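You operate a simulated robot arm through the tools that you are given. There is no shell and no other tool.

You are at the controls of a simulated two-armed robot. One attempt, no reset.

## Task
Mix filler to the ratio plate and feed it into the dish.
Fine: both plungers at their marks, then mixing knob round to its stop; dish under the spout before the feed key, drawn out after.

Only the result counts: the job must be done as asked and must still hold three seconds after the hand-in. Knocking over, shifting, dropping, spilling or breaking anything else fails it.

## Robot
Two 7-joint arms with two-finger parallel grippers on one trunk that stands fixed in place. Base frame: the origin is at the foot of the trunk, x ahead of it, y to its left, z up; the work surface is at about z = 840. Readings come in mm, degrees, newtons and seconds.
The left shoulder is at [93, 174, 1126], the right one opposite. With the tool pointing down near the work surface each hand reaches from about 320 to 740 mm from the base axis, measured 20 degrees to its own side. Payload 3.6 kg a hand.
The tool frame of a hand sits at the grasp point between the pads (the TCP): z along the fingers, y along the line on which they close. The tips reach 30 mm beyond it. The gripper opens to 110 mm. The fingers are 20 mm wide and 10 mm thick; the gripper's body (48 by 112 mm) begins 55 mm behind the TCP.
Orientation is that of the tool frame in the base frame, as [roll, pitch, yaw] about the fixed x, y, z axes, in that order (R = Rz(yaw) Ry(pitch) Rx(roll)). With the fingers straight down and closing along the base's y, the tool's x points along the base's -x, its y along +y and its z along -z.

## Interface
- The arms move only by the tool apply_moves. It takes "left_steps", "right_steps" or both (then of equal length, played together; a hand with none holds still); each is a list of rows, each an object of numbers (a shift or turn left out is 0, a gripper value left out holds the last): "tx", "ty", "tz": the shift along the base's x, y, z in mm; "wx", "wy", "wz": the turn, a rotation vector about the base's x, y, z in degrees; "claw": the opening, from 0 (shut) to 1 (fully open). In form: [{"tx": .., "ty": .., "tz": .., "wx": .., "wy": .., "wz": .., "claw": ..}, ...]. A call has 1 to 20 rows; each row is the pose to reach, as a shift and turn from the pose commanded when the call began. Rows are played at 5 a second. More than 50 mm and 8.6 degrees between two rows, or a gripper value outside its range, and nothing of the call is played. Where a pose cannot be reached the arm comes as near as it can. A force on the tool above 50 N (or 10 N above the force at the start of the call, whichever is more), or a blocked arm, ends the call early, and 0.2 s more pass. The fingers move at their own pace (about 153 mm/s each) and stop on an object; they squeeze with about 26 N. The grip force told is the motor's: it shows also when the fingers shut on nothing. Time passes only in rows, and 0.2 s behind the last, so rows that repeat a pose let the fingers close. The reply holds the time, the measured pose of the TCP, the force on the tool along the base axes, the opening and the grip force, in the units named above and with some noise, with the torque about the TCP (base axes, N m) and any sound that the robot's microphone picked up, and new pictures: "pictures" is both (left out), scene, wrist or none (wrist: the cameras of the hands that moved).
- Cameras (640 x 400 px; columns grow to the right, rows downward): "scene" is now at [195.3, -29.6, 1321.4]; the picture's right is [-0.31, -0.95, 0.00], its down [-0.35, 0.12, -0.93] and it looks along [0.88, -0.29, -0.37] (base axes); focal length 214 px, centre (320, 200). "left" rides on the left gripper at [72, -17, -103] in its tool frame; the picture's right is [0.23, 0.97, 0.00], its down [-0.76, 0.18, -0.62] and it looks along [-0.61, 0.14, 0.78] (tool axes); focal length 222 px, centre (320, 200). "right" rides on the right gripper at [72, 17, -103] in its tool frame; the picture's right is [-0.23, 0.97, 0.00], its down [-0.76, -0.18, -0.62] and it looks along [-0.61, -0.14, 0.78] (tool axes); focal length 222 px, centre (320, 200). There is no depth. A picture from a camera that has moved, and an enlarged one, comes with that camera's place and axes in the base frame and with its lens.
- raise_lower(by): slides the trunk up (or, below 0, down) by that many mm; the arms and the scene camera ride with it, the base frame stays. It gives what a move gives, with no picture.
- turn_head(pan, tilt): turns the head with the scene camera to pan (to the left, within 86 degrees either way) and tilt (down, from -29 to 69), counted from straight ahead of the robot. It gives what a move gives, and a new picture of the scene camera.
- inspect(camera, box): a new picture of the part [left, top, right, bottom] of that camera's present view, enlarged. It takes no simulated time.
- hand_in(): hands the job in; it is judged then, once.

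Nothing tells you positions but the pictures and the camera data. Unless the task says otherwise, let go and move clear before handing in.

The tools are called after "Request:" as a command line: name --argument value ..., lists and objects as JSON in quotes. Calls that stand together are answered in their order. apply_moves: Moves the arms, as the interface text tells. Its arguments: {"type":"object","properties":{"left_steps":{"type":"array"},"right_steps":{"type":"array"},"pictures":{"type":"string","enum":["both","scene","wrist","none"]}},"required":[]} The other tools are called the same way: raise_lower (by) slides the trunk up or down; turn_head (pan, tilt) turns the head that bears the scene camera; inspect (camera, box) takes an enlarged picture of a part of a camera's view; hand_in () hands the job in.

At the start:

```text
time_s: 0.0
left_position: [403.7, 88.0, 1218.8]
left_tcp_rot: [-179.9, 0.0, -179.9]
left_wrist_force: [0.6, -0.3, 0.2]
left_wrist_torque: [0.0, -0.01, 0.0]
left_gripper_width: 110.2
left_gripper_force: 0.1
right_position: [388.5, -273.5, 1185.0]
right_tcp_rot: [180.0, 0.0, 180.0]
right_wrist_force: [0.2, -0.7, 0.5]
right_wrist_torque: [0.01, 0.01, 0.0]
right_gripper_width: 110.1
right_gripper_force: 0.1
trunk travel left (down, up): [-243.0, 520.0]
head pan, tilt: [-18.3, 21.5]
```

scene: 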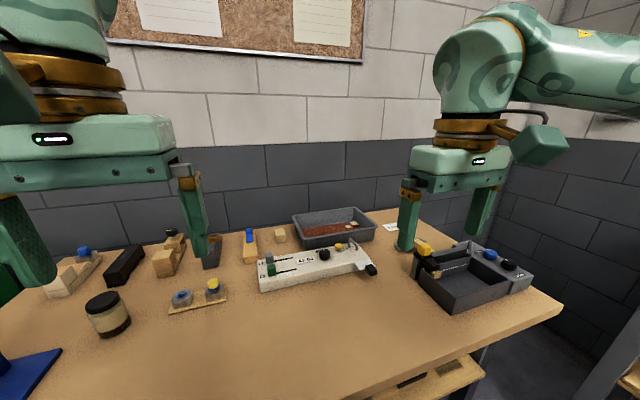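
right: 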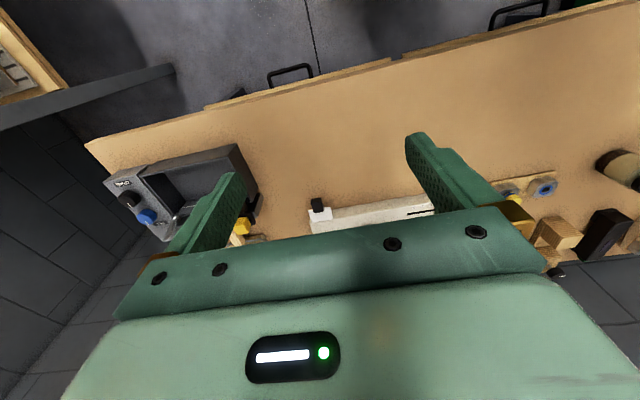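
left: 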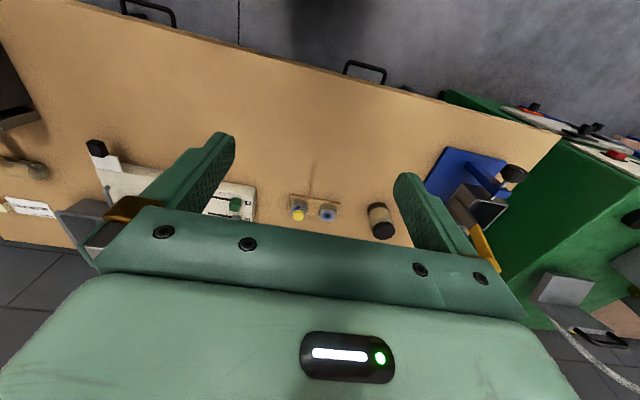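

I see a white panel with slots (two plungers, a plate with a ratio, a yellow knob, a black key), plus several other objects. I'll enlarge the views to work out what each thing is.

Request:
inspect --camera "scene" --box '[240, 200, 400, 300]'

Request:
inspect --camera "scene" --box '[380, 210, 560, 322]'

Request:
inspect --camera "scene" --box '[30, 210, 270, 360]'

Request:
inspect --camera "left" --box '[400, 60, 640, 210]'

Request:
turn_head --pan 40 --tilt 35

```text
4.00 times, centred on (320, 250) of scene
camera zoom: at [195.3, -29.6, 1321.4], right [-0.31, -0.95, 0.0], down [-0.35, 0.12, -0.93], along [0.88, -0.29, -0.37], focal length 858 px, centre (320, 0)
```

zoom: 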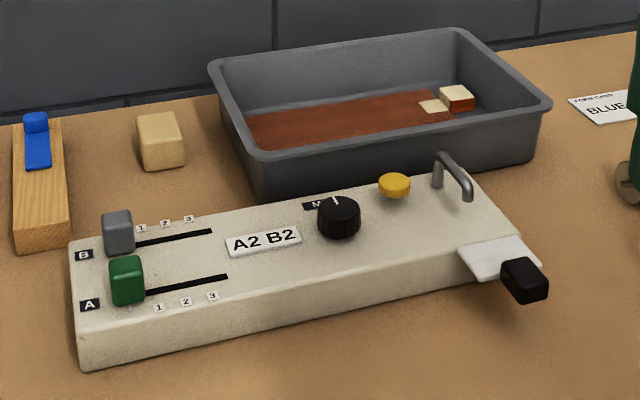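

```text
3.56 times, centred on (470, 266) of scene
camera zoom: at [195.3, -29.6, 1321.4], right [-0.31, -0.95, 0.0], down [-0.35, 0.12, -0.93], along [0.88, -0.29, -0.37], focal length 763 px, centre (-213, -35)
```

zoom: 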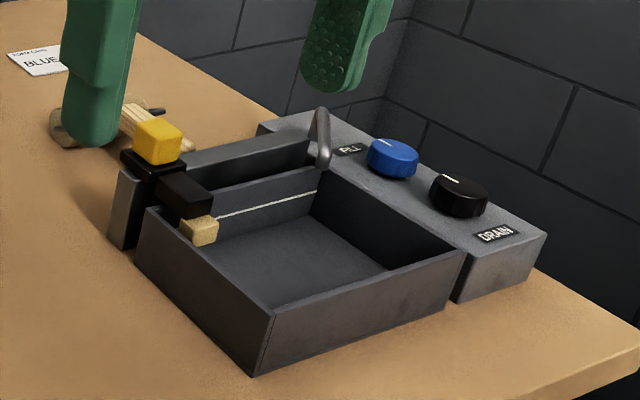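

```text
2.67 times, centred on (150, 285) of scene
camera zoom: at [195.3, -29.6, 1321.4], right [-0.31, -0.95, 0.0], down [-0.35, 0.12, -0.93], along [0.88, -0.29, -0.37], focal length 572 px, centre (773, -27)
```

zoom: 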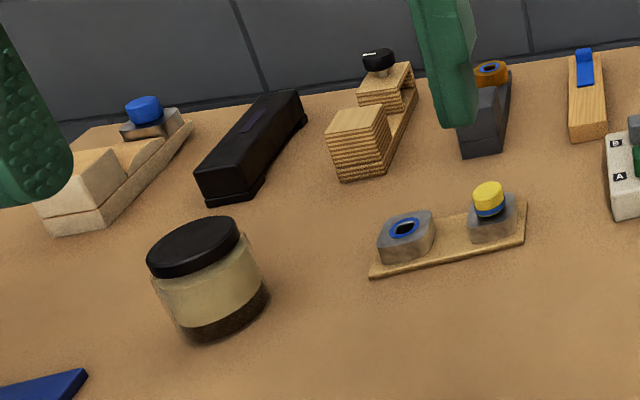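

```text
2.67 times, centred on (520, 135) of left
camera zoom: at [331.1, 70.2, 1320.6], right [-0.23, 0.97, 0.0], down [0.76, 0.18, 0.62], along [0.61, 0.14, -0.78], focal length 592 px, centre (-213, 373)
```

zoom: 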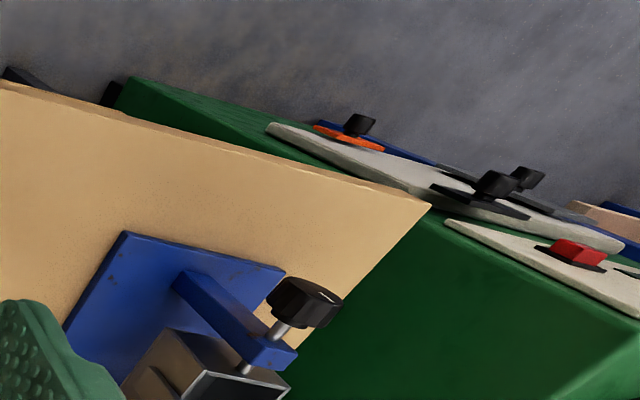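

```text
time_s: 1.3
left_position: [402.7, 86.8, 1218.7]
left_tcp_rot: [-179.8, -0.1, -179.8]
left_wrist_force: [0.3, 1.3, -0.7]
left_wrist_torque: [0.0, 0.01, -0.01]
left_gripper_width: 110.0
left_gripper_force: 0.0
right_position: [388.4, -272.8, 1185.0]
right_tcp_rot: [-180.0, 0.0, -179.9]
right_wrist_force: [-0.6, -0.2, 0.1]
right_wrist_torque: [0.02, -0.01, -0.01]
right_gripper_width: 110.2
right_gripper_force: 0.0
trunk travel left (down, up): [-243.0, 520.0]
head pan, tilt: [40.0, 35.0]
camera scene: at [174.6, 56.1, 1300.1], right [0.64, -0.77, 0.0], down [-0.44, -0.37, -0.82], along [0.63, 0.53, -0.57], focal length 214 px, centre (320, 200)
```

scene: 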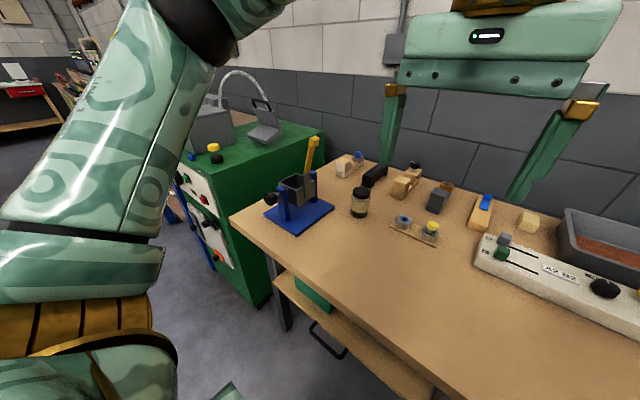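

The panel sits at about x 650–780, y -20 to -360. Its features are sliders A and B with marks 1–3, the plate "A2 B2", the mix knob, a yellow key, a spout and a dish with a black grip. I'll take closer pictures.

Request:
turn_head --pan -20 --tilt 32

```text
time_s: 2.6
left_position: [402.1, 88.2, 1219.1]
left_tcp_rot: [180.0, -0.1, -179.7]
left_wrist_force: [-0.3, -0.2, -0.3]
left_wrist_torque: [-0.01, 0.0, 0.02]
left_gripper_width: 109.9
left_gripper_force: 0.0
right_position: [389.1, -273.5, 1184.9]
right_tcp_rot: [-180.0, -0.1, 180.0]
right_wrist_force: [0.2, 0.5, 1.0]
right_wrist_torque: [0.02, 0.0, -0.02]
right_gripper_width: 109.9
right_gripper_force: 0.1
trunk travel left (down, up): [-243.0, 520.0]
head pan, tilt: [-20.0, 32.0]
camera scene: at [191.3, -31.0, 1304.7], right [-0.34, -0.94, 0.0], down [-0.5, 0.18, -0.85], along [0.8, -0.29, -0.53], focal length 214 px, centre (320, 200)
```

scene: 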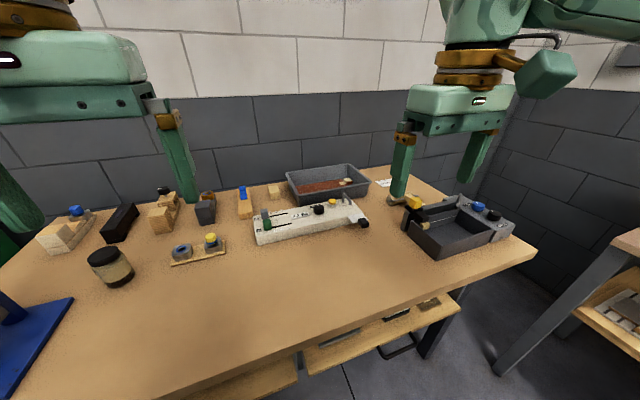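

Request:
inspect --camera "scene" --box '[250, 200, 314, 240]'

Request:
inspect --camera "scene" --box '[310, 194, 374, 234]'

Request:
inspect --camera "scene" --box '[240, 180, 384, 270]'

```text
10.00 times, centred on (282, 220) of scene
camera zoom: at [191.3, -31.0, 1304.7], right [-0.34, -0.94, 0.0], down [-0.5, 0.18, -0.85], along [0.8, -0.29, -0.53], focal length 2145 px, centre (700, 0)
```

zoom: 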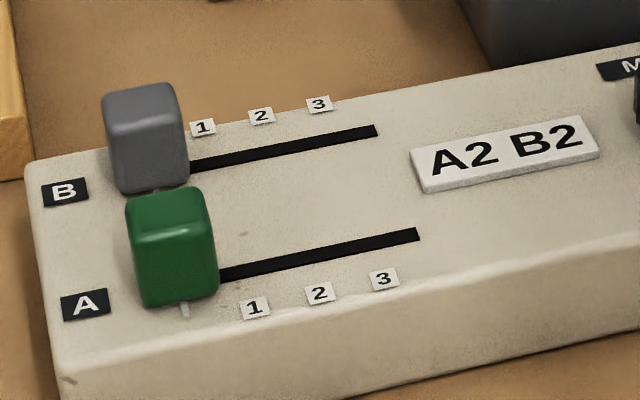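

```text
10.00 times, centred on (342, 214) of scene
camera zoom: at [191.3, -31.0, 1304.7], right [-0.34, -0.94, 0.0], down [-0.5, 0.18, -0.85], along [0.8, -0.29, -0.53], focal length 2145 px, centre (100, 60)
```

zoom: 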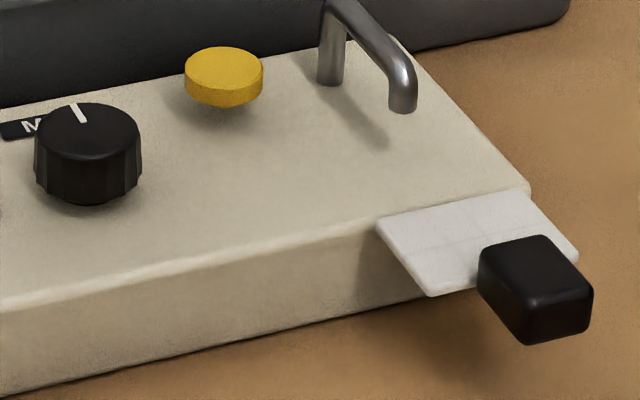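

```text
4.44 times, centred on (312, 225) of scene
camera zoom: at [191.3, -31.0, 1304.7], right [-0.34, -0.94, 0.0], down [-0.5, 0.18, -0.85], along [0.8, -0.29, -0.53], focal length 953 px, centre (356, 89)
```

zoom: 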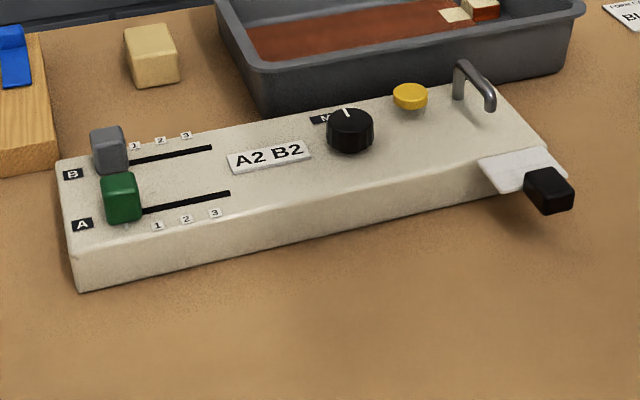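

The panel lies square to the base frame:

| Item | Position (mm) |
|---|---|
| Plungers A / B | x≈729 / 789, y≈-55 |
| "2" marks | y≈-96 |
| Mix knob | ≈(758, -233) |
| Yellow key | ≈(789, -296) |
| Spout tip | ≈(742, -342) |
| Dish grip | ≈(652, -345) |

I'll bring the right wrist camera closer to check the dish and the knob.

Request:
apply_moves --right_steps '[{"tx": 42, "ty": -6, "tz": -20}, {"tx": 84, "ty": -12, "tz": -40}, {"tx": 126, "ty": -18, "tz": -60}, {"tx": 168, "ty": -24, "tz": -80}, {"tx": 210, "ty": -30, "tz": -100}, {"tx": 210, "ty": -30, "tz": -100}]'

```text
time_s: 4.0
left_position: [402.8, 86.9, 1218.2]
left_tcp_rot: [-180.0, -0.1, -179.8]
left_wrist_force: [1.0, 0.2, -0.5]
left_wrist_torque: [-0.02, 0.02, 0.01]
left_gripper_width: 109.8
left_gripper_force: 0.1
right_position: [503.0, -275.7, 1099.0]
right_tcp_rot: [180.0, -0.1, 179.9]
right_wrist_force: [0.8, -0.1, -0.8]
right_wrist_torque: [-0.02, -0.01, 0.0]
right_gripper_width: 110.0
right_gripper_force: 0.1
right hand out of reach, approached as far as the arm can: row 1, 2, 3, 4, 5, 6
trunk travel left (down, up): [-243.0, 520.0]
head pan, tilt: [-20.0, 32.0]
camera scene: at [191.8, -31.1, 1304.6], right [-0.34, -0.94, 0.0], down [-0.5, 0.18, -0.85], along [0.8, -0.29, -0.53], focal length 214 px, centre (320, 200)
camera right: at [429.5, -258.7, 1202.9], right [0.23, 0.97, 0.0], down [0.76, -0.18, 0.62], along [0.61, -0.14, -0.78], focal length 222 px, centre (320, 200)
```

scene: 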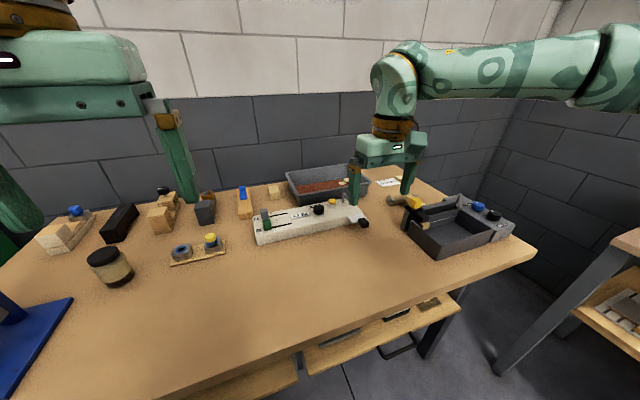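
right: 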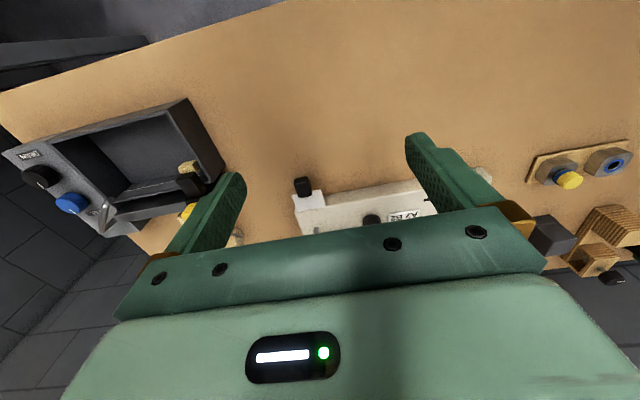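

Reach at this height is limited with the hand vertical, so I'll pitch the hand forward, which also frees the camera view. I'll start with a tilt to see how the commanded pose is tracked.

Request:
apply_moves --right_steps '[{"tz": -10, "wy": -8}, {"tz": -20, "wy": -16}, {"tz": -30, "wy": -24}, {"tz": -40, "wy": -32}, {"tz": -50, "wy": -40}, {"tz": -50, "wy": -40}]'

```text
time_s: 5.4
left_position: [403.0, 87.3, 1218.2]
left_tcp_rot: [-179.9, -0.1, -179.8]
left_wrist_force: [0.5, 0.6, -0.3]
left_wrist_torque: [0.0, 0.03, -0.03]
left_gripper_width: 109.9
left_gripper_force: 0.2
right_position: [505.1, -276.1, 1051.4]
right_tcp_rot: [179.9, 40.1, -179.9]
right_wrist_force: [-0.3, 0.6, 0.4]
right_wrist_torque: [-0.03, -0.04, 0.02]
right_gripper_width: 110.1
right_gripper_force: 0.1
trunk travel left (down, up): [-243.0, 520.0]
head pan, tilt: [-20.0, 32.0]
camera scene: at [191.4, -30.8, 1304.7], right [-0.34, -0.94, 0.0], down [-0.5, 0.18, -0.85], along [0.8, -0.29, -0.53], focal length 214 px, centre (320, 200)
camera right: at [382.9, -259.2, 1083.6], right [0.17, 0.97, 0.15], down [0.18, -0.18, 0.97], along [0.97, -0.14, -0.21], focal length 222 px, centre (320, 200)
```

scene: 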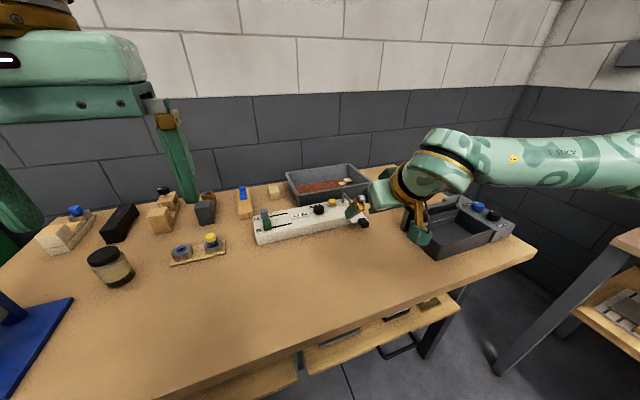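
right: 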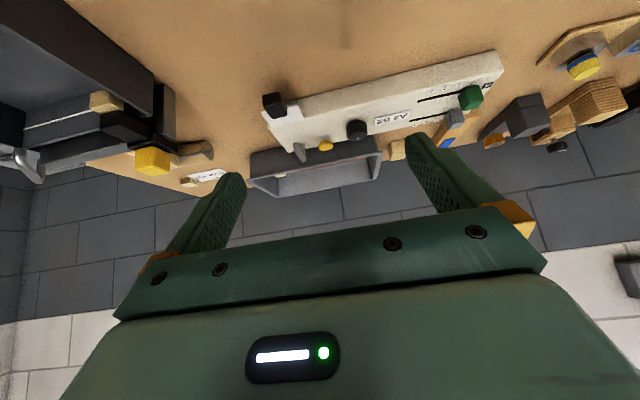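

The tilt worked and commands start from the actual pose. I'll look at the panel through the wrist camera.

Request:
inspect --camera "right" --box '[250, 40, 410, 200]'

Request:
inspect --camera "right" --box '[360, 40, 520, 140]'

Request:
apply_moves --right_steps '[{"tx": 30, "ty": 40, "tz": -10}, {"tx": 60, "ty": 80, "tz": -20}, {"tx": 90, "ty": 120, "tz": -30}, {"tx": 120, "ty": 160, "tz": -40}, {"tx": 150, "ty": 200, "tz": -50}, {"tx": 160, "ty": 222, "tz": -55}, {"tx": 160, "ty": 222, "tz": -55}]'

```text
2.50 times, centred on (330, 120) of right
camera zoom: at [382.9, -259.2, 1083.6], right [0.17, 0.97, 0.15], down [0.18, -0.18, 0.97], along [0.97, -0.14, -0.21], focal length 555 px, centre (295, 400)
```

zoom: 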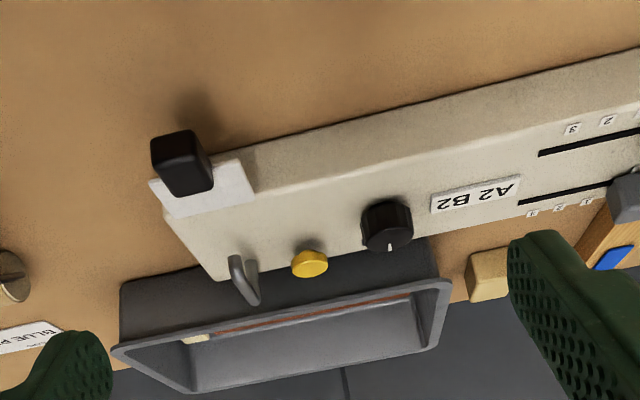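

```text
4.00 times, centred on (440, 90) of right
camera zoom: at [382.9, -259.2, 1083.6], right [0.17, 0.97, 0.15], down [0.18, -0.18, 0.97], along [0.97, -0.14, -0.21], focal length 888 px, centre (-160, 640)
```

zoom: 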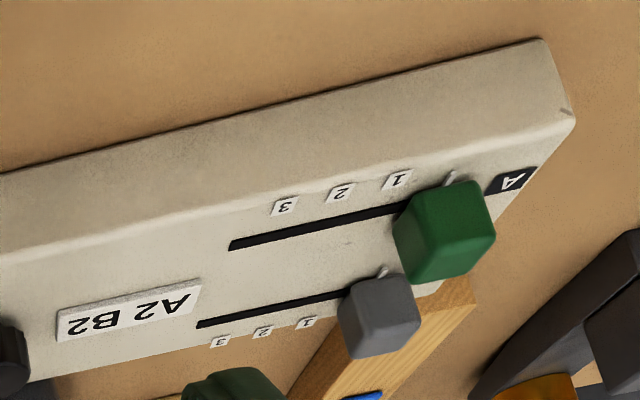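

```text
refused: row 1 steps farther than a row can; nothing moved
```

Plunger A is a block centred at about (729, -55, 897), and each plunger has a pointer tick. I'll bring the right hand up to just short of A, slightly above it.

Request:
apply_moves --right_steps '[{"tx": 25, "ty": 36, "tz": -10, "claw": 0.55}, {"tx": 50, "ty": 72, "tz": -20}, {"tx": 75, "ty": 108, "tz": -30}, {"tx": 100, "ty": 144, "tz": -40}, {"tx": 125, "ty": 180, "tz": -50}, {"tx": 155, "ty": 221, "tz": -61}, {"tx": 155, "ty": 221, "tz": -61}]'

```text
refused: row 6 steps farther than a row can; nothing moved
```

Request:
apply_moves --right_steps '[{"tx": 22, "ty": 32, "tz": -9, "claw": 0.55}, {"tx": 44, "ty": 64, "tz": -18}, {"tx": 66, "ty": 96, "tz": -27}, {"tx": 88, "ty": 128, "tz": -36}, {"tx": 110, "ty": 160, "tz": -45}, {"tx": 132, "ty": 192, "tz": -54}, {"tx": 155, "ty": 221, "tz": -61}, {"tx": 155, "ty": 221, "tz": -61}]'

```text
time_s: 7.2
left_position: [402.9, 86.1, 1219.3]
left_tcp_rot: [-179.9, 0.1, -179.8]
left_wrist_force: [0.1, -0.2, -0.2]
left_wrist_torque: [0.0, 0.03, -0.02]
left_gripper_width: 109.8
left_gripper_force: 0.0
right_position: [660.3, -58.9, 990.0]
right_tcp_rot: [179.9, 39.9, 179.9]
right_wrist_force: [-0.4, -0.8, 1.0]
right_wrist_torque: [0.01, -0.01, -0.01]
right_gripper_width: 60.5
right_gripper_force: 0.0
trunk travel left (down, up): [-243.0, 520.0]
head pan, tilt: [-20.0, 32.0]
camera scene: at [191.1, -31.4, 1304.7], right [-0.34, -0.94, 0.0], down [-0.5, 0.18, -0.85], along [0.8, -0.29, -0.53], focal length 214 px, centre (320, 200)
camera right: at [537.6, -40.8, 1022.9], right [0.17, 0.97, 0.15], down [0.18, -0.18, 0.97], along [0.97, -0.14, -0.21], focal length 222 px, centre (320, 200)
```

scene: 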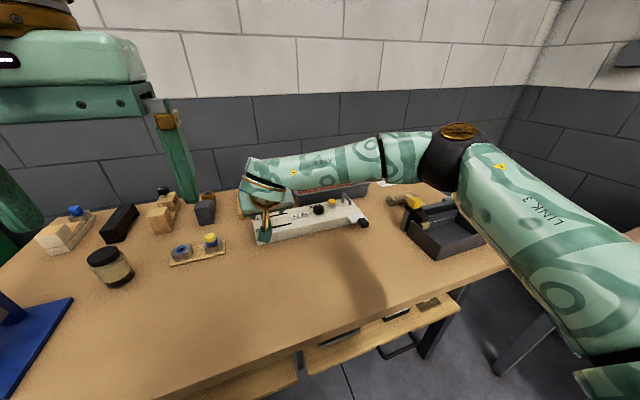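
right: 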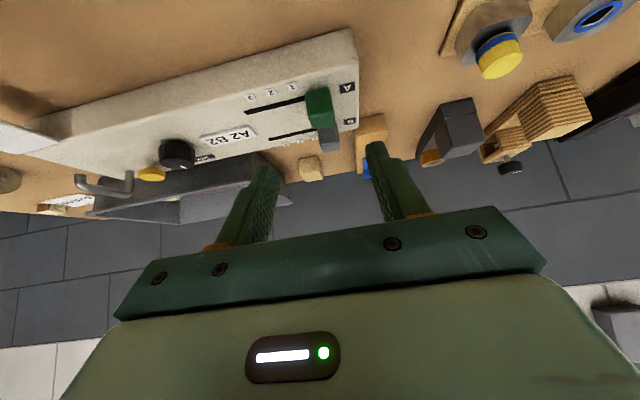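

The hand is in place with the fingers either side of A. I'll go down toward it.

Request:
apply_moves --right_steps '[{"tx": 20, "ty": 2, "tz": -28}, {"tx": 40, "ty": 4, "tz": -52}, {"tx": 40, "ty": 4, "tz": -52}]'

Request:
inspect --camera "scene" --box '[226, 180, 322, 240]'

Request:
inspect --camera "right" --box '[200, 20, 440, 170]'

```text
time_s: 8.0
left_position: [403.7, 85.7, 1218.9]
left_tcp_rot: [-179.9, 0.0, -179.8]
left_wrist_force: [-0.2, 0.5, 0.4]
left_wrist_torque: [-0.02, -0.01, -0.02]
left_gripper_width: 110.2
left_gripper_force: 0.0
right_position: [700.6, -52.6, 938.0]
right_tcp_rot: [-179.9, 40.0, 179.9]
right_wrist_force: [-0.7, 0.0, -1.1]
right_wrist_torque: [-0.01, 0.0, 0.0]
right_gripper_width: 60.3
right_gripper_force: 0.0
trunk travel left (down, up): [-243.0, 520.0]
head pan, tilt: [-20.0, 32.0]
camera scene: at [191.2, -31.0, 1304.7], right [-0.34, -0.94, 0.0], down [-0.5, 0.18, -0.85], along [0.8, -0.29, -0.53], focal length 214 px, centre (320, 200)
camera right: at [577.3, -34.9, 971.3], right [0.17, 0.97, 0.15], down [0.18, -0.18, 0.97], along [0.97, -0.14, -0.21], focal length 222 px, centre (320, 200)
```

scene: 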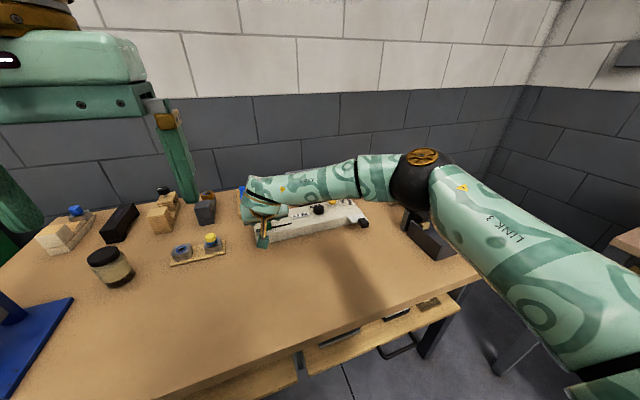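
right: 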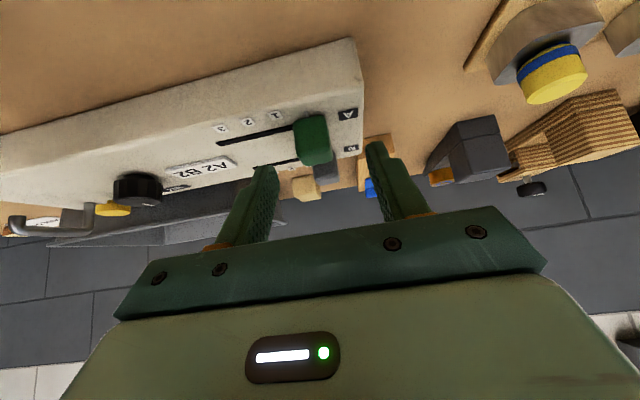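

```text
6.67 times, centred on (274, 210) of scene
camera zoom: at [191.2, -31.0, 1304.7], right [-0.34, -0.94, 0.0], down [-0.5, 0.18, -0.85], along [0.8, -0.29, -0.53], focal length 1430 px, centre (627, 133)
```

zoom: 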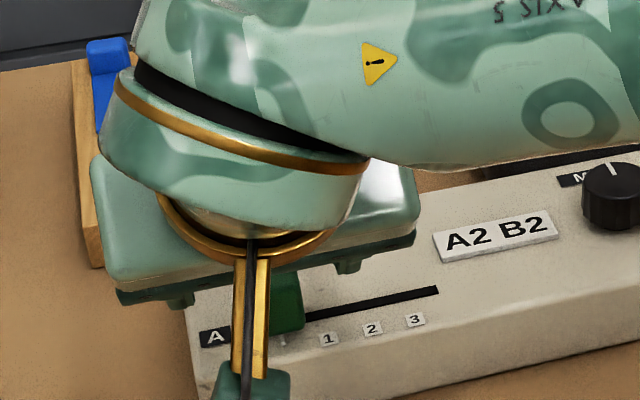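

```text
2.67 times, centred on (320, 95) of right
camera zoom: at [577.3, -34.9, 971.3], right [0.17, 0.97, 0.15], down [0.18, -0.18, 0.97], along [0.97, -0.14, -0.21], focal length 592 px, centre (320, 480)
```

zoom: 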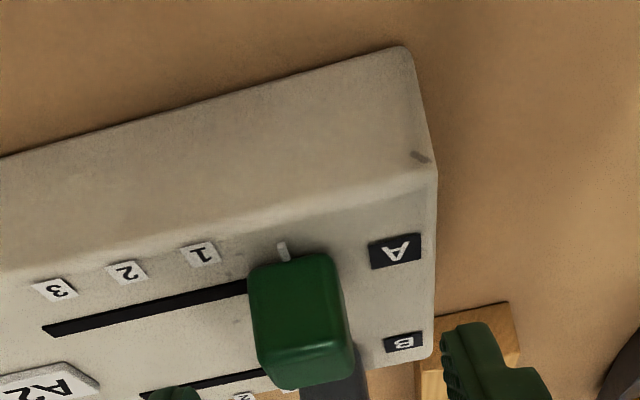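

The fingers straddle A, so I'll make the last approach and close gently on the block.

Request:
apply_moves --right_steps '[{"tx": 8, "ty": -2, "tz": -12}, {"tx": 14, "ty": -2, "tz": -21}, {"tx": 14, "ty": -2, "tz": -21}]'

Request:
inspect --camera "right" --box '[200, 60, 440, 210]'

```text
time_s: 8.8
left_position: [403.7, 85.8, 1219.3]
left_tcp_rot: [-179.9, 0.0, -179.8]
left_wrist_force: [0.4, -0.1, 0.3]
left_wrist_torque: [-0.01, 0.02, 0.01]
left_gripper_width: 109.7
left_gripper_force: 0.0
right_position: [715.1, -55.0, 918.2]
right_tcp_rot: [180.0, 39.8, 180.0]
right_wrist_force: [1.1, 0.2, 0.4]
right_wrist_torque: [-0.01, -0.02, 0.02]
right_gripper_width: 60.7
right_gripper_force: 0.1
trunk travel left (down, up): [-243.0, 520.0]
head pan, tilt: [-20.0, 32.0]
camera scene: at [191.4, -30.9, 1304.7], right [-0.34, -0.94, 0.0], down [-0.5, 0.18, -0.85], along [0.8, -0.29, -0.53], focal length 214 px, centre (320, 200)
camera right: at [591.8, -37.1, 950.4], right [0.17, 0.97, 0.15], down [0.18, -0.18, 0.97], along [0.97, -0.14, -0.21], focal length 222 px, centre (320, 200)
```

scene: 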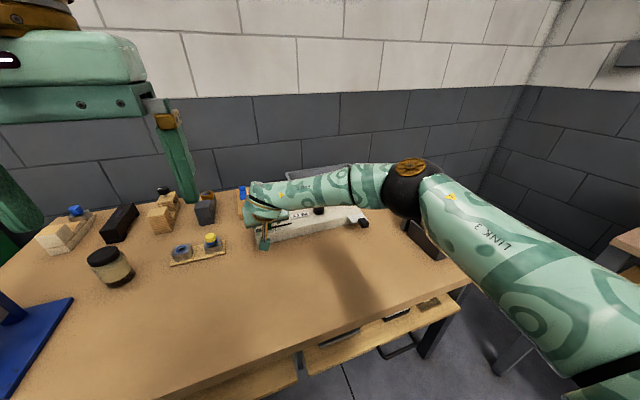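
right: 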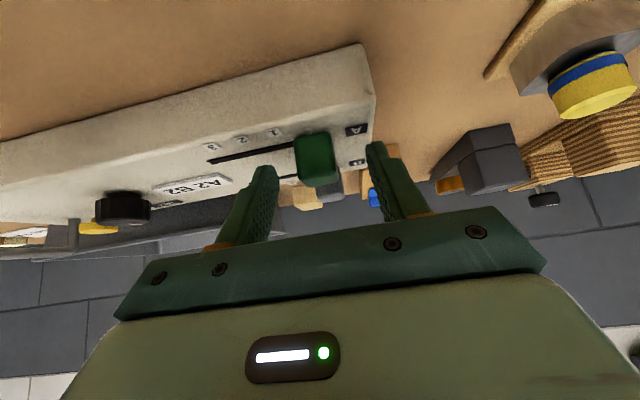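

```text
2.67 times, centred on (320, 135) of right
camera zoom: at [591.8, -37.1, 950.4], right [0.17, 0.97, 0.15], down [0.18, -0.18, 0.97], along [0.97, -0.14, -0.21], focal length 592 px, centre (320, 373)
```

zoom: 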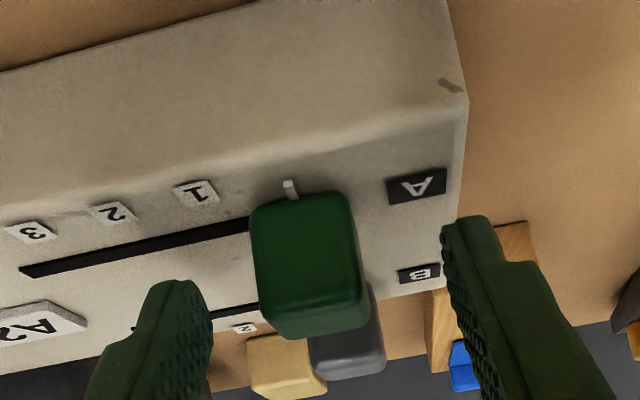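

Projection confirms the block sits between the fingertips. I'll close on it.

Request:
apply_moves --right_steps '[{"tx": 2, "tz": -3, "claw": 0.3}, {"tx": 2, "tz": -3, "claw": 0.0}, {"tx": 2, "tz": -3}, {"tx": 2, "tz": -3}]' --pictures "none"

Request:
inspect --camera "right" --box '[200, 60, 440, 210]'

```text
time_s: 9.8
left_position: [403.5, 86.2, 1217.9]
left_tcp_rot: [180.0, 0.0, -179.8]
left_wrist_force: [0.3, -0.2, -0.4]
left_wrist_torque: [-0.02, 0.02, 0.0]
left_gripper_width: 110.0
left_gripper_force: 0.1
right_position: [716.5, -55.6, 912.9]
right_tcp_rot: [179.9, 39.9, 179.8]
right_wrist_force: [-0.8, -2.9, 1.6]
right_wrist_torque: [-0.14, 1.0, 0.09]
right_gripper_width: 24.1
right_gripper_force: 44.3
trunk travel left (down, up): [-243.0, 520.0]
head pan, tilt: [-20.0, 32.0]
```

```text
2.67 times, centred on (320, 135) of right
camera zoom: at [593.9, -37.7, 947.2], right [0.17, 0.97, 0.15], down [0.18, -0.18, 0.97], along [0.97, -0.14, -0.21], focal length 592 px, centre (320, 373)
```

zoom: 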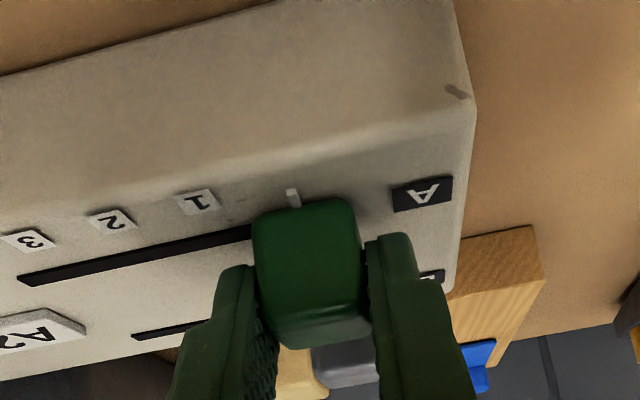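

The block is gripped at 24 mm wide. I'll slide it 40 mm in -y to mark 2.

Request:
apply_moves --right_steps '[{"ty": -8}, {"ty": -16}, {"ty": -24}, {"ty": -32}, {"ty": -38}, {"ty": -40}, {"ty": -40}]' --pictures "none"

Request:
inspect --camera "right" --box '[200, 60, 440, 210]'

Request:
inspect --camera "scene" --box '[234, 194, 314, 244]'

```text
time_s: 11.4
left_position: [403.1, 86.0, 1218.5]
left_tcp_rot: [-179.9, -0.1, -179.8]
left_wrist_force: [-0.3, -0.2, -0.4]
left_wrist_torque: [0.0, 0.01, -0.03]
left_gripper_width: 110.0
left_gripper_force: 0.0
right_position: [715.8, -92.7, 914.1]
right_tcp_rot: [179.9, 40.0, 180.0]
right_wrist_force: [-2.3, 0.3, -1.0]
right_wrist_torque: [-0.13, -1.17, -0.27]
right_gripper_width: 24.1
right_gripper_force: 45.6
trunk travel left (down, up): [-243.0, 520.0]
head pan, tilt: [-20.0, 32.0]
```

```text
2.67 times, centred on (320, 135) of right
camera zoom: at [593.8, -76.0, 947.1], right [0.17, 0.97, 0.15], down [0.18, -0.18, 0.97], along [0.97, -0.14, -0.21], focal length 592 px, centre (320, 373)
```

zoom: 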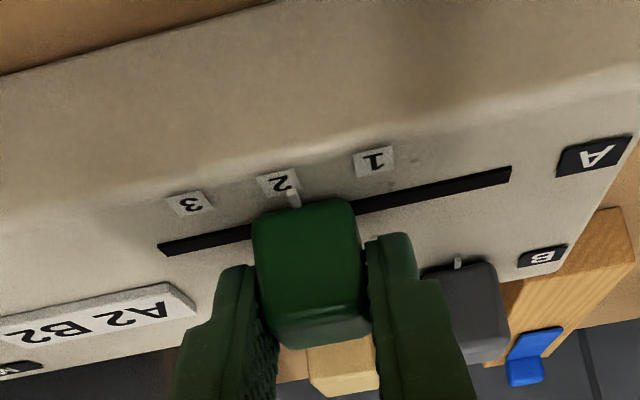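

```text
8.00 times, centred on (274, 219) of scene
camera zoom: at [191.1, -30.9, 1304.7], right [-0.34, -0.94, 0.0], down [-0.5, 0.18, -0.85], along [0.8, -0.29, -0.53], focal length 1716 px, centre (688, 48)
```

zoom: 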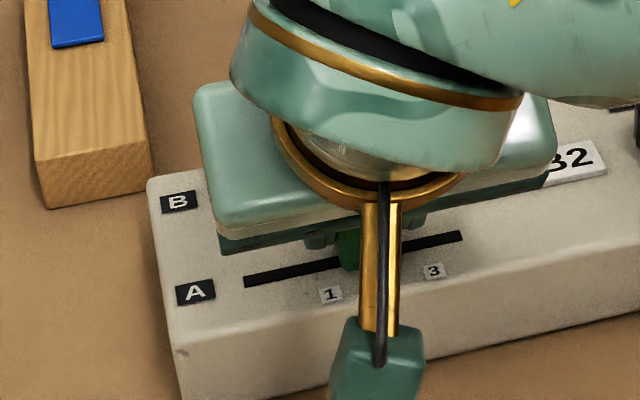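

It stopped about 2 mm short of mark 2. I'll zoom in closely before correcting.

Request:
inspect --camera "right" --box '[285, 110, 349, 150]'

```text
10.00 times, centred on (317, 130) of right
camera zoom: at [593.8, -76.0, 947.1], right [0.17, 0.97, 0.15], down [0.18, -0.18, 0.97], along [0.97, -0.14, -0.21], focal length 2221 px, centre (350, 900)
```

zoom: 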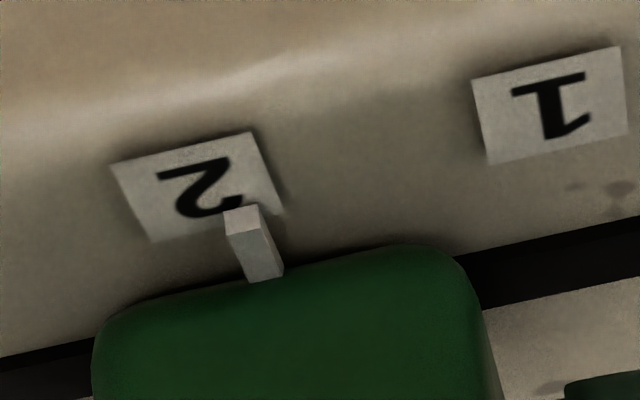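

Request:
apply_moves --right_steps '[{"ty": -1}, {"ty": -2.2}, {"ty": -2.2}, {"ty": -2.2}]' --pictures "none"

Request:
inspect --camera "right" --box '[285, 110, 349, 150]'

```text
time_s: 12.4
left_position: [403.5, 86.9, 1219.1]
left_tcp_rot: [-179.8, -0.1, -179.8]
left_wrist_force: [0.1, -0.1, 0.9]
left_wrist_torque: [-0.01, 0.0, 0.02]
left_gripper_width: 110.5
left_gripper_force: 0.2
right_position: [716.9, -95.7, 914.2]
right_tcp_rot: [-180.0, 39.8, 179.9]
right_wrist_force: [-1.6, 0.6, -5.0]
right_wrist_torque: [-0.14, -1.31, 0.01]
right_gripper_width: 23.8
right_gripper_force: 44.8
trunk travel left (down, up): [-243.0, 520.0]
head pan, tilt: [-20.0, 32.0]
```

```text
10.00 times, centred on (317, 130) of right
camera zoom: at [593.9, -78.9, 947.2], right [0.17, 0.97, 0.15], down [0.18, -0.18, 0.97], along [0.97, -0.14, -0.21], focal length 2221 px, centre (350, 900)
```

zoom: 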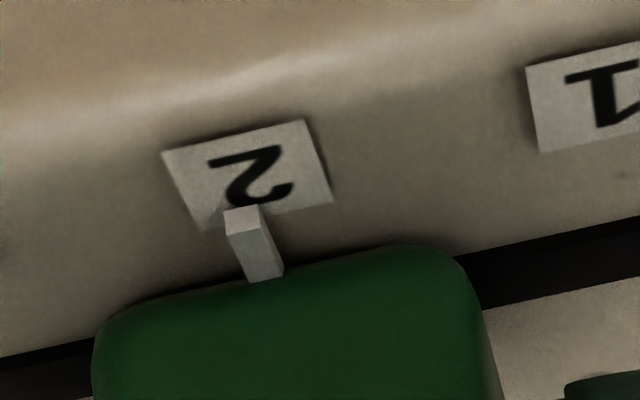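

The pointer is now within about half a millimetre of mark 2. I'll open, back off and check from the scene camera.

Request:
apply_moves --right_steps '[{"claw": 0.25}, {"claw": 0.5}, {"claw": 0.5}, {"tx": -20, "tz": 24}, {"tx": -40, "tz": 48}, {"tx": -60, "tz": 75}, {"tx": -90, "tz": 110}, {"tx": -90, "tz": 110}]'

Request:
inspect --camera "scene" --box '[234, 194, 314, 244]'

Request:
inspect --camera "right" --box '[250, 70, 410, 170]'

```text
time_s: 14.2
left_position: [403.7, 86.3, 1216.8]
left_tcp_rot: [-179.9, 0.0, -179.8]
left_wrist_force: [0.2, 0.3, 0.7]
left_wrist_torque: [-0.01, 0.02, 0.01]
left_gripper_width: 109.8
left_gripper_force: 0.1
right_position: [625.5, -97.0, 1024.6]
right_tcp_rot: [179.9, 39.9, 180.0]
right_wrist_force: [0.8, 0.6, 1.1]
right_wrist_torque: [0.01, -0.01, 0.0]
right_gripper_width: 54.9
right_gripper_force: 0.1
trunk travel left (down, up): [-243.0, 520.0]
head pan, tilt: [-20.0, 32.0]
camera scene: at [192.4, -30.9, 1304.4], right [-0.34, -0.94, 0.0], down [-0.5, 0.18, -0.85], along [0.8, -0.29, -0.53], focal length 214 px, centre (320, 200)
camera right: at [503.7, -80.1, 1057.6], right [0.17, 0.97, 0.15], down [0.18, -0.18, 0.97], along [0.97, -0.14, -0.21], focal length 222 px, centre (320, 200)
```

scene: 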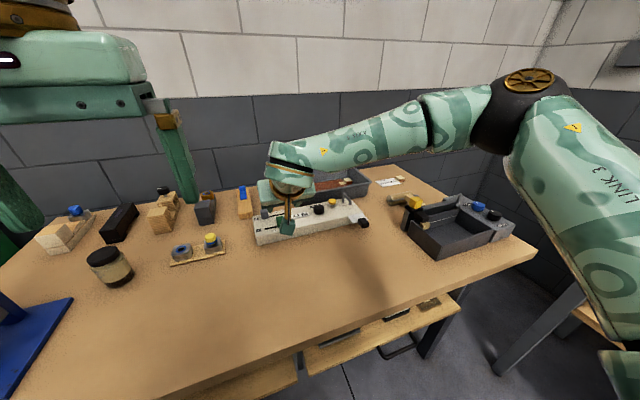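
right: 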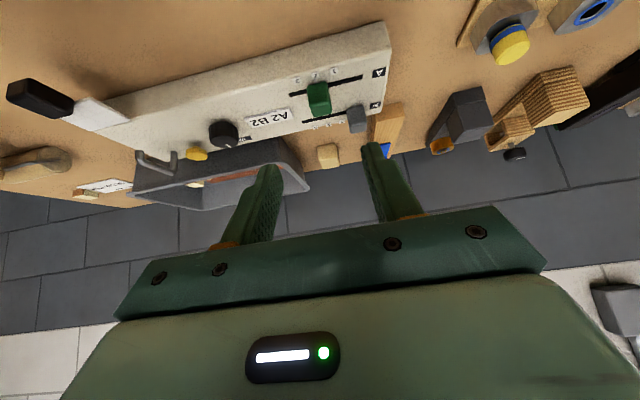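

```text
8.00 times, centred on (274, 219) of scene
camera zoom: at [192.4, -30.9, 1304.4], right [-0.34, -0.94, 0.0], down [-0.5, 0.18, -0.85], along [0.8, -0.29, -0.53], focal length 1716 px, centre (688, 48)
```

zoom: 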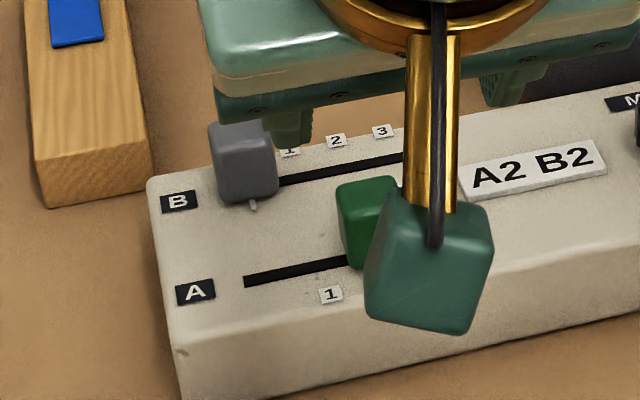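

```text
4.00 times, centred on (330, 120) of right
camera zoom: at [503.7, -80.1, 1057.6], right [0.17, 0.97, 0.15], down [0.18, -0.18, 0.97], along [0.97, -0.14, -0.21], focal length 888 px, centre (280, 520)
```

zoom: 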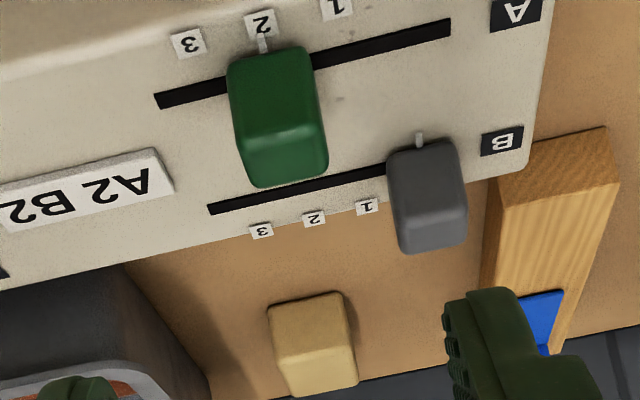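

A rests on 2. Next is B, at about (789, -55). I'll approach along the tool axis from above so the fingers clear A.

Request:
apply_moves --right_steps '[{"tx": 35, "ty": 15, "tz": -12}, {"tx": 70, "ty": 30, "tz": -28}, {"tx": 100, "ty": 42, "tz": -50}, {"tx": 128, "ty": 42, "tz": -82}, {"tx": 128, "ty": 42, "tz": -82}]'

Request:
inspect --camera "right" --box '[200, 60, 440, 210]'

```text
time_s: 15.4
left_position: [402.7, 86.8, 1218.3]
left_tcp_rot: [-179.9, 0.0, -179.8]
left_wrist_force: [0.1, 1.1, -0.7]
left_wrist_torque: [-0.01, 0.02, -0.01]
left_gripper_width: 110.1
left_gripper_force: 0.0
right_position: [751.5, -55.9, 943.1]
right_tcp_rot: [-180.0, 39.9, 180.0]
right_wrist_force: [-0.8, -0.3, -0.1]
right_wrist_torque: [-0.02, -0.02, 0.0]
right_gripper_width: 54.9
right_gripper_force: 0.0
trunk travel left (down, up): [-243.0, 520.0]
head pan, tilt: [-20.0, 32.0]
camera scene: at [190.8, -31.0, 1304.8], right [-0.34, -0.94, 0.0], down [-0.5, 0.18, -0.85], along [0.8, -0.29, -0.53], focal length 214 px, centre (320, 200)
camera right: at [628.9, -38.2, 975.0], right [0.17, 0.97, 0.15], down [0.18, -0.18, 0.97], along [0.97, -0.14, -0.21], focal length 222 px, centre (320, 200)
```

scene: 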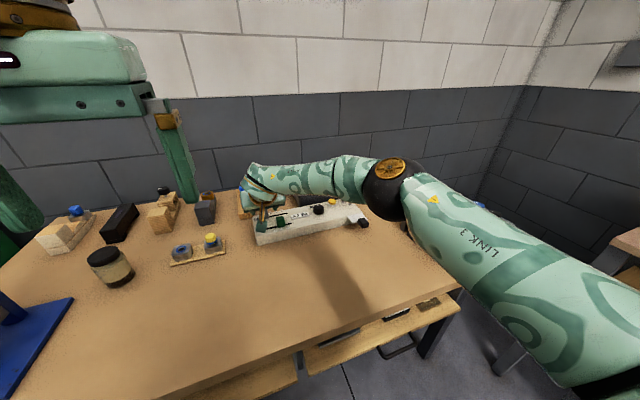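
right: 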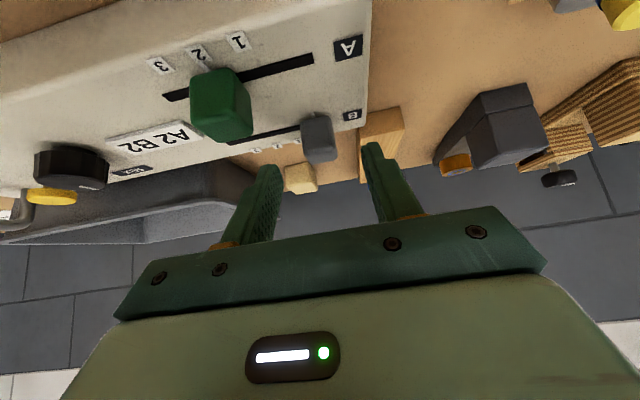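

```text
2.67 times, centred on (320, 135) of right
camera zoom: at [628.9, -38.2, 975.0], right [0.17, 0.97, 0.15], down [0.18, -0.18, 0.97], along [0.97, -0.14, -0.21], focal length 592 px, centre (320, 373)
```

zoom: 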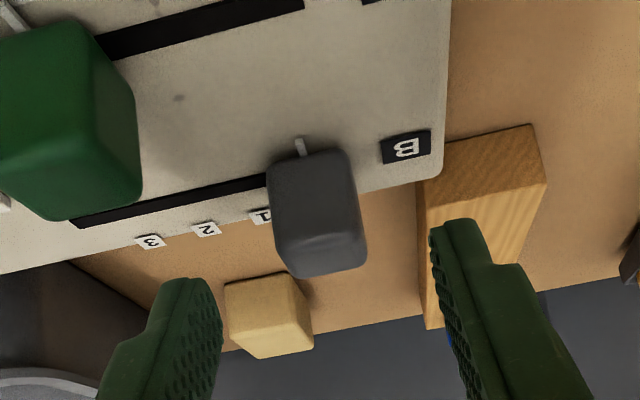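

Request:
apply_moves --right_steps '[{"tx": 12, "tz": -14}, {"tx": 24, "tz": -29}, {"tx": 24, "tz": -29}]' --pictures "none"

Request:
inspect --camera "right" --box '[200, 60, 440, 210]'

```text
time_s: 16.2
left_position: [402.0, 85.6, 1218.5]
left_tcp_rot: [179.9, -0.1, -179.8]
left_wrist_force: [-0.3, -0.2, 0.4]
left_wrist_torque: [0.03, 0.0, -0.03]
left_gripper_width: 109.9
left_gripper_force: 0.1
right_position: [777.3, -56.0, 912.5]
right_tcp_rot: [179.9, 40.0, -180.0]
right_wrist_force: [0.0, -0.3, 0.6]
right_wrist_torque: [0.02, 0.02, 0.01]
right_gripper_width: 55.2
right_gripper_force: 0.1
trunk travel left (down, up): [-243.0, 520.0]
head pan, tilt: [-20.0, 32.0]
```

```text
2.67 times, centred on (320, 135) of right
camera zoom: at [655.1, -38.3, 945.0], right [0.17, 0.97, 0.15], down [0.18, -0.18, 0.97], along [0.97, -0.14, -0.21], focal length 592 px, centre (320, 373)
```

zoom: 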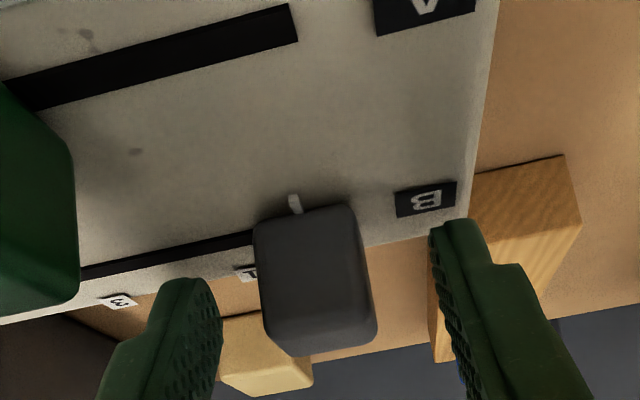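

Aligned with B. I'll close and slide 40 mm.

Request:
apply_moves --right_steps '[{"claw": 0.3}, {"claw": 0.0}, {"claw": 0.0}, {"claw": 0.0}, {"ty": -8}, {"ty": -16}, {"ty": -24}, {"ty": -32}, {"ty": -38}, {"ty": -40.5}, {"ty": -40.5}, {"ty": -40.5}]' --pictures "none"

Request:
inspect --camera "right" --box '[200, 60, 440, 210]'

```text
time_s: 18.8
left_position: [402.2, 86.7, 1218.2]
left_tcp_rot: [-179.9, -0.1, -179.8]
left_wrist_force: [-0.1, 0.1, 0.1]
left_wrist_torque: [-0.01, 0.01, -0.03]
left_gripper_width: 110.0
left_gripper_force: 0.1
right_position: [778.1, -94.8, 911.4]
right_tcp_rot: [179.9, 39.8, 179.9]
right_wrist_force: [-12.6, 0.4, -10.0]
right_wrist_torque: [-0.14, 0.14, 0.28]
right_gripper_width: 24.1
right_gripper_force: 44.7
trunk travel left (down, up): [-243.0, 520.0]
head pan, tilt: [-20.0, 32.0]
```

```text
2.67 times, centred on (320, 135) of right
camera zoom: at [655.4, -77.3, 945.0], right [0.17, 0.97, 0.15], down [0.19, -0.18, 0.97], along [0.97, -0.14, -0.21], focal length 592 px, centre (320, 373)
```

zoom: 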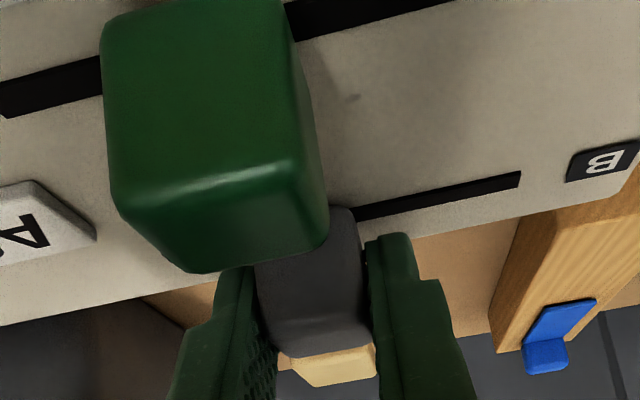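

Request:
apply_moves --right_steps '[{"ty": -1.3}, {"ty": -1.3}, {"ty": -1.3}]' --pictures "none"

Request:
inspect --camera "right" --box '[200, 60, 440, 210]'

```text
time_s: 19.6
left_position: [403.0, 86.6, 1218.4]
left_tcp_rot: [-179.9, -0.2, -179.8]
left_wrist_force: [-0.2, -0.3, -0.9]
left_wrist_torque: [0.02, 0.01, 0.0]
left_gripper_width: 110.1
left_gripper_force: 0.0
right_position: [777.3, -94.9, 911.6]
right_tcp_rot: [179.8, 39.9, 180.0]
right_wrist_force: [-15.8, 1.1, -17.9]
right_wrist_torque: [-0.19, -0.82, -0.06]
right_gripper_width: 23.8
right_gripper_force: 44.7
trunk travel left (down, up): [-243.0, 520.0]
head pan, tilt: [-20.0, 32.0]
```

```text
2.67 times, centred on (320, 135) of right
camera zoom: at [655.5, -78.4, 945.0], right [0.17, 0.97, 0.15], down [0.19, -0.18, 0.97], along [0.97, -0.14, -0.21], focal length 592 px, centre (320, 373)
```

zoom: 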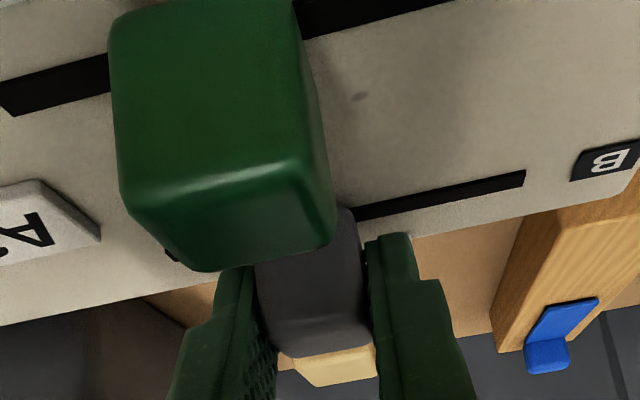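

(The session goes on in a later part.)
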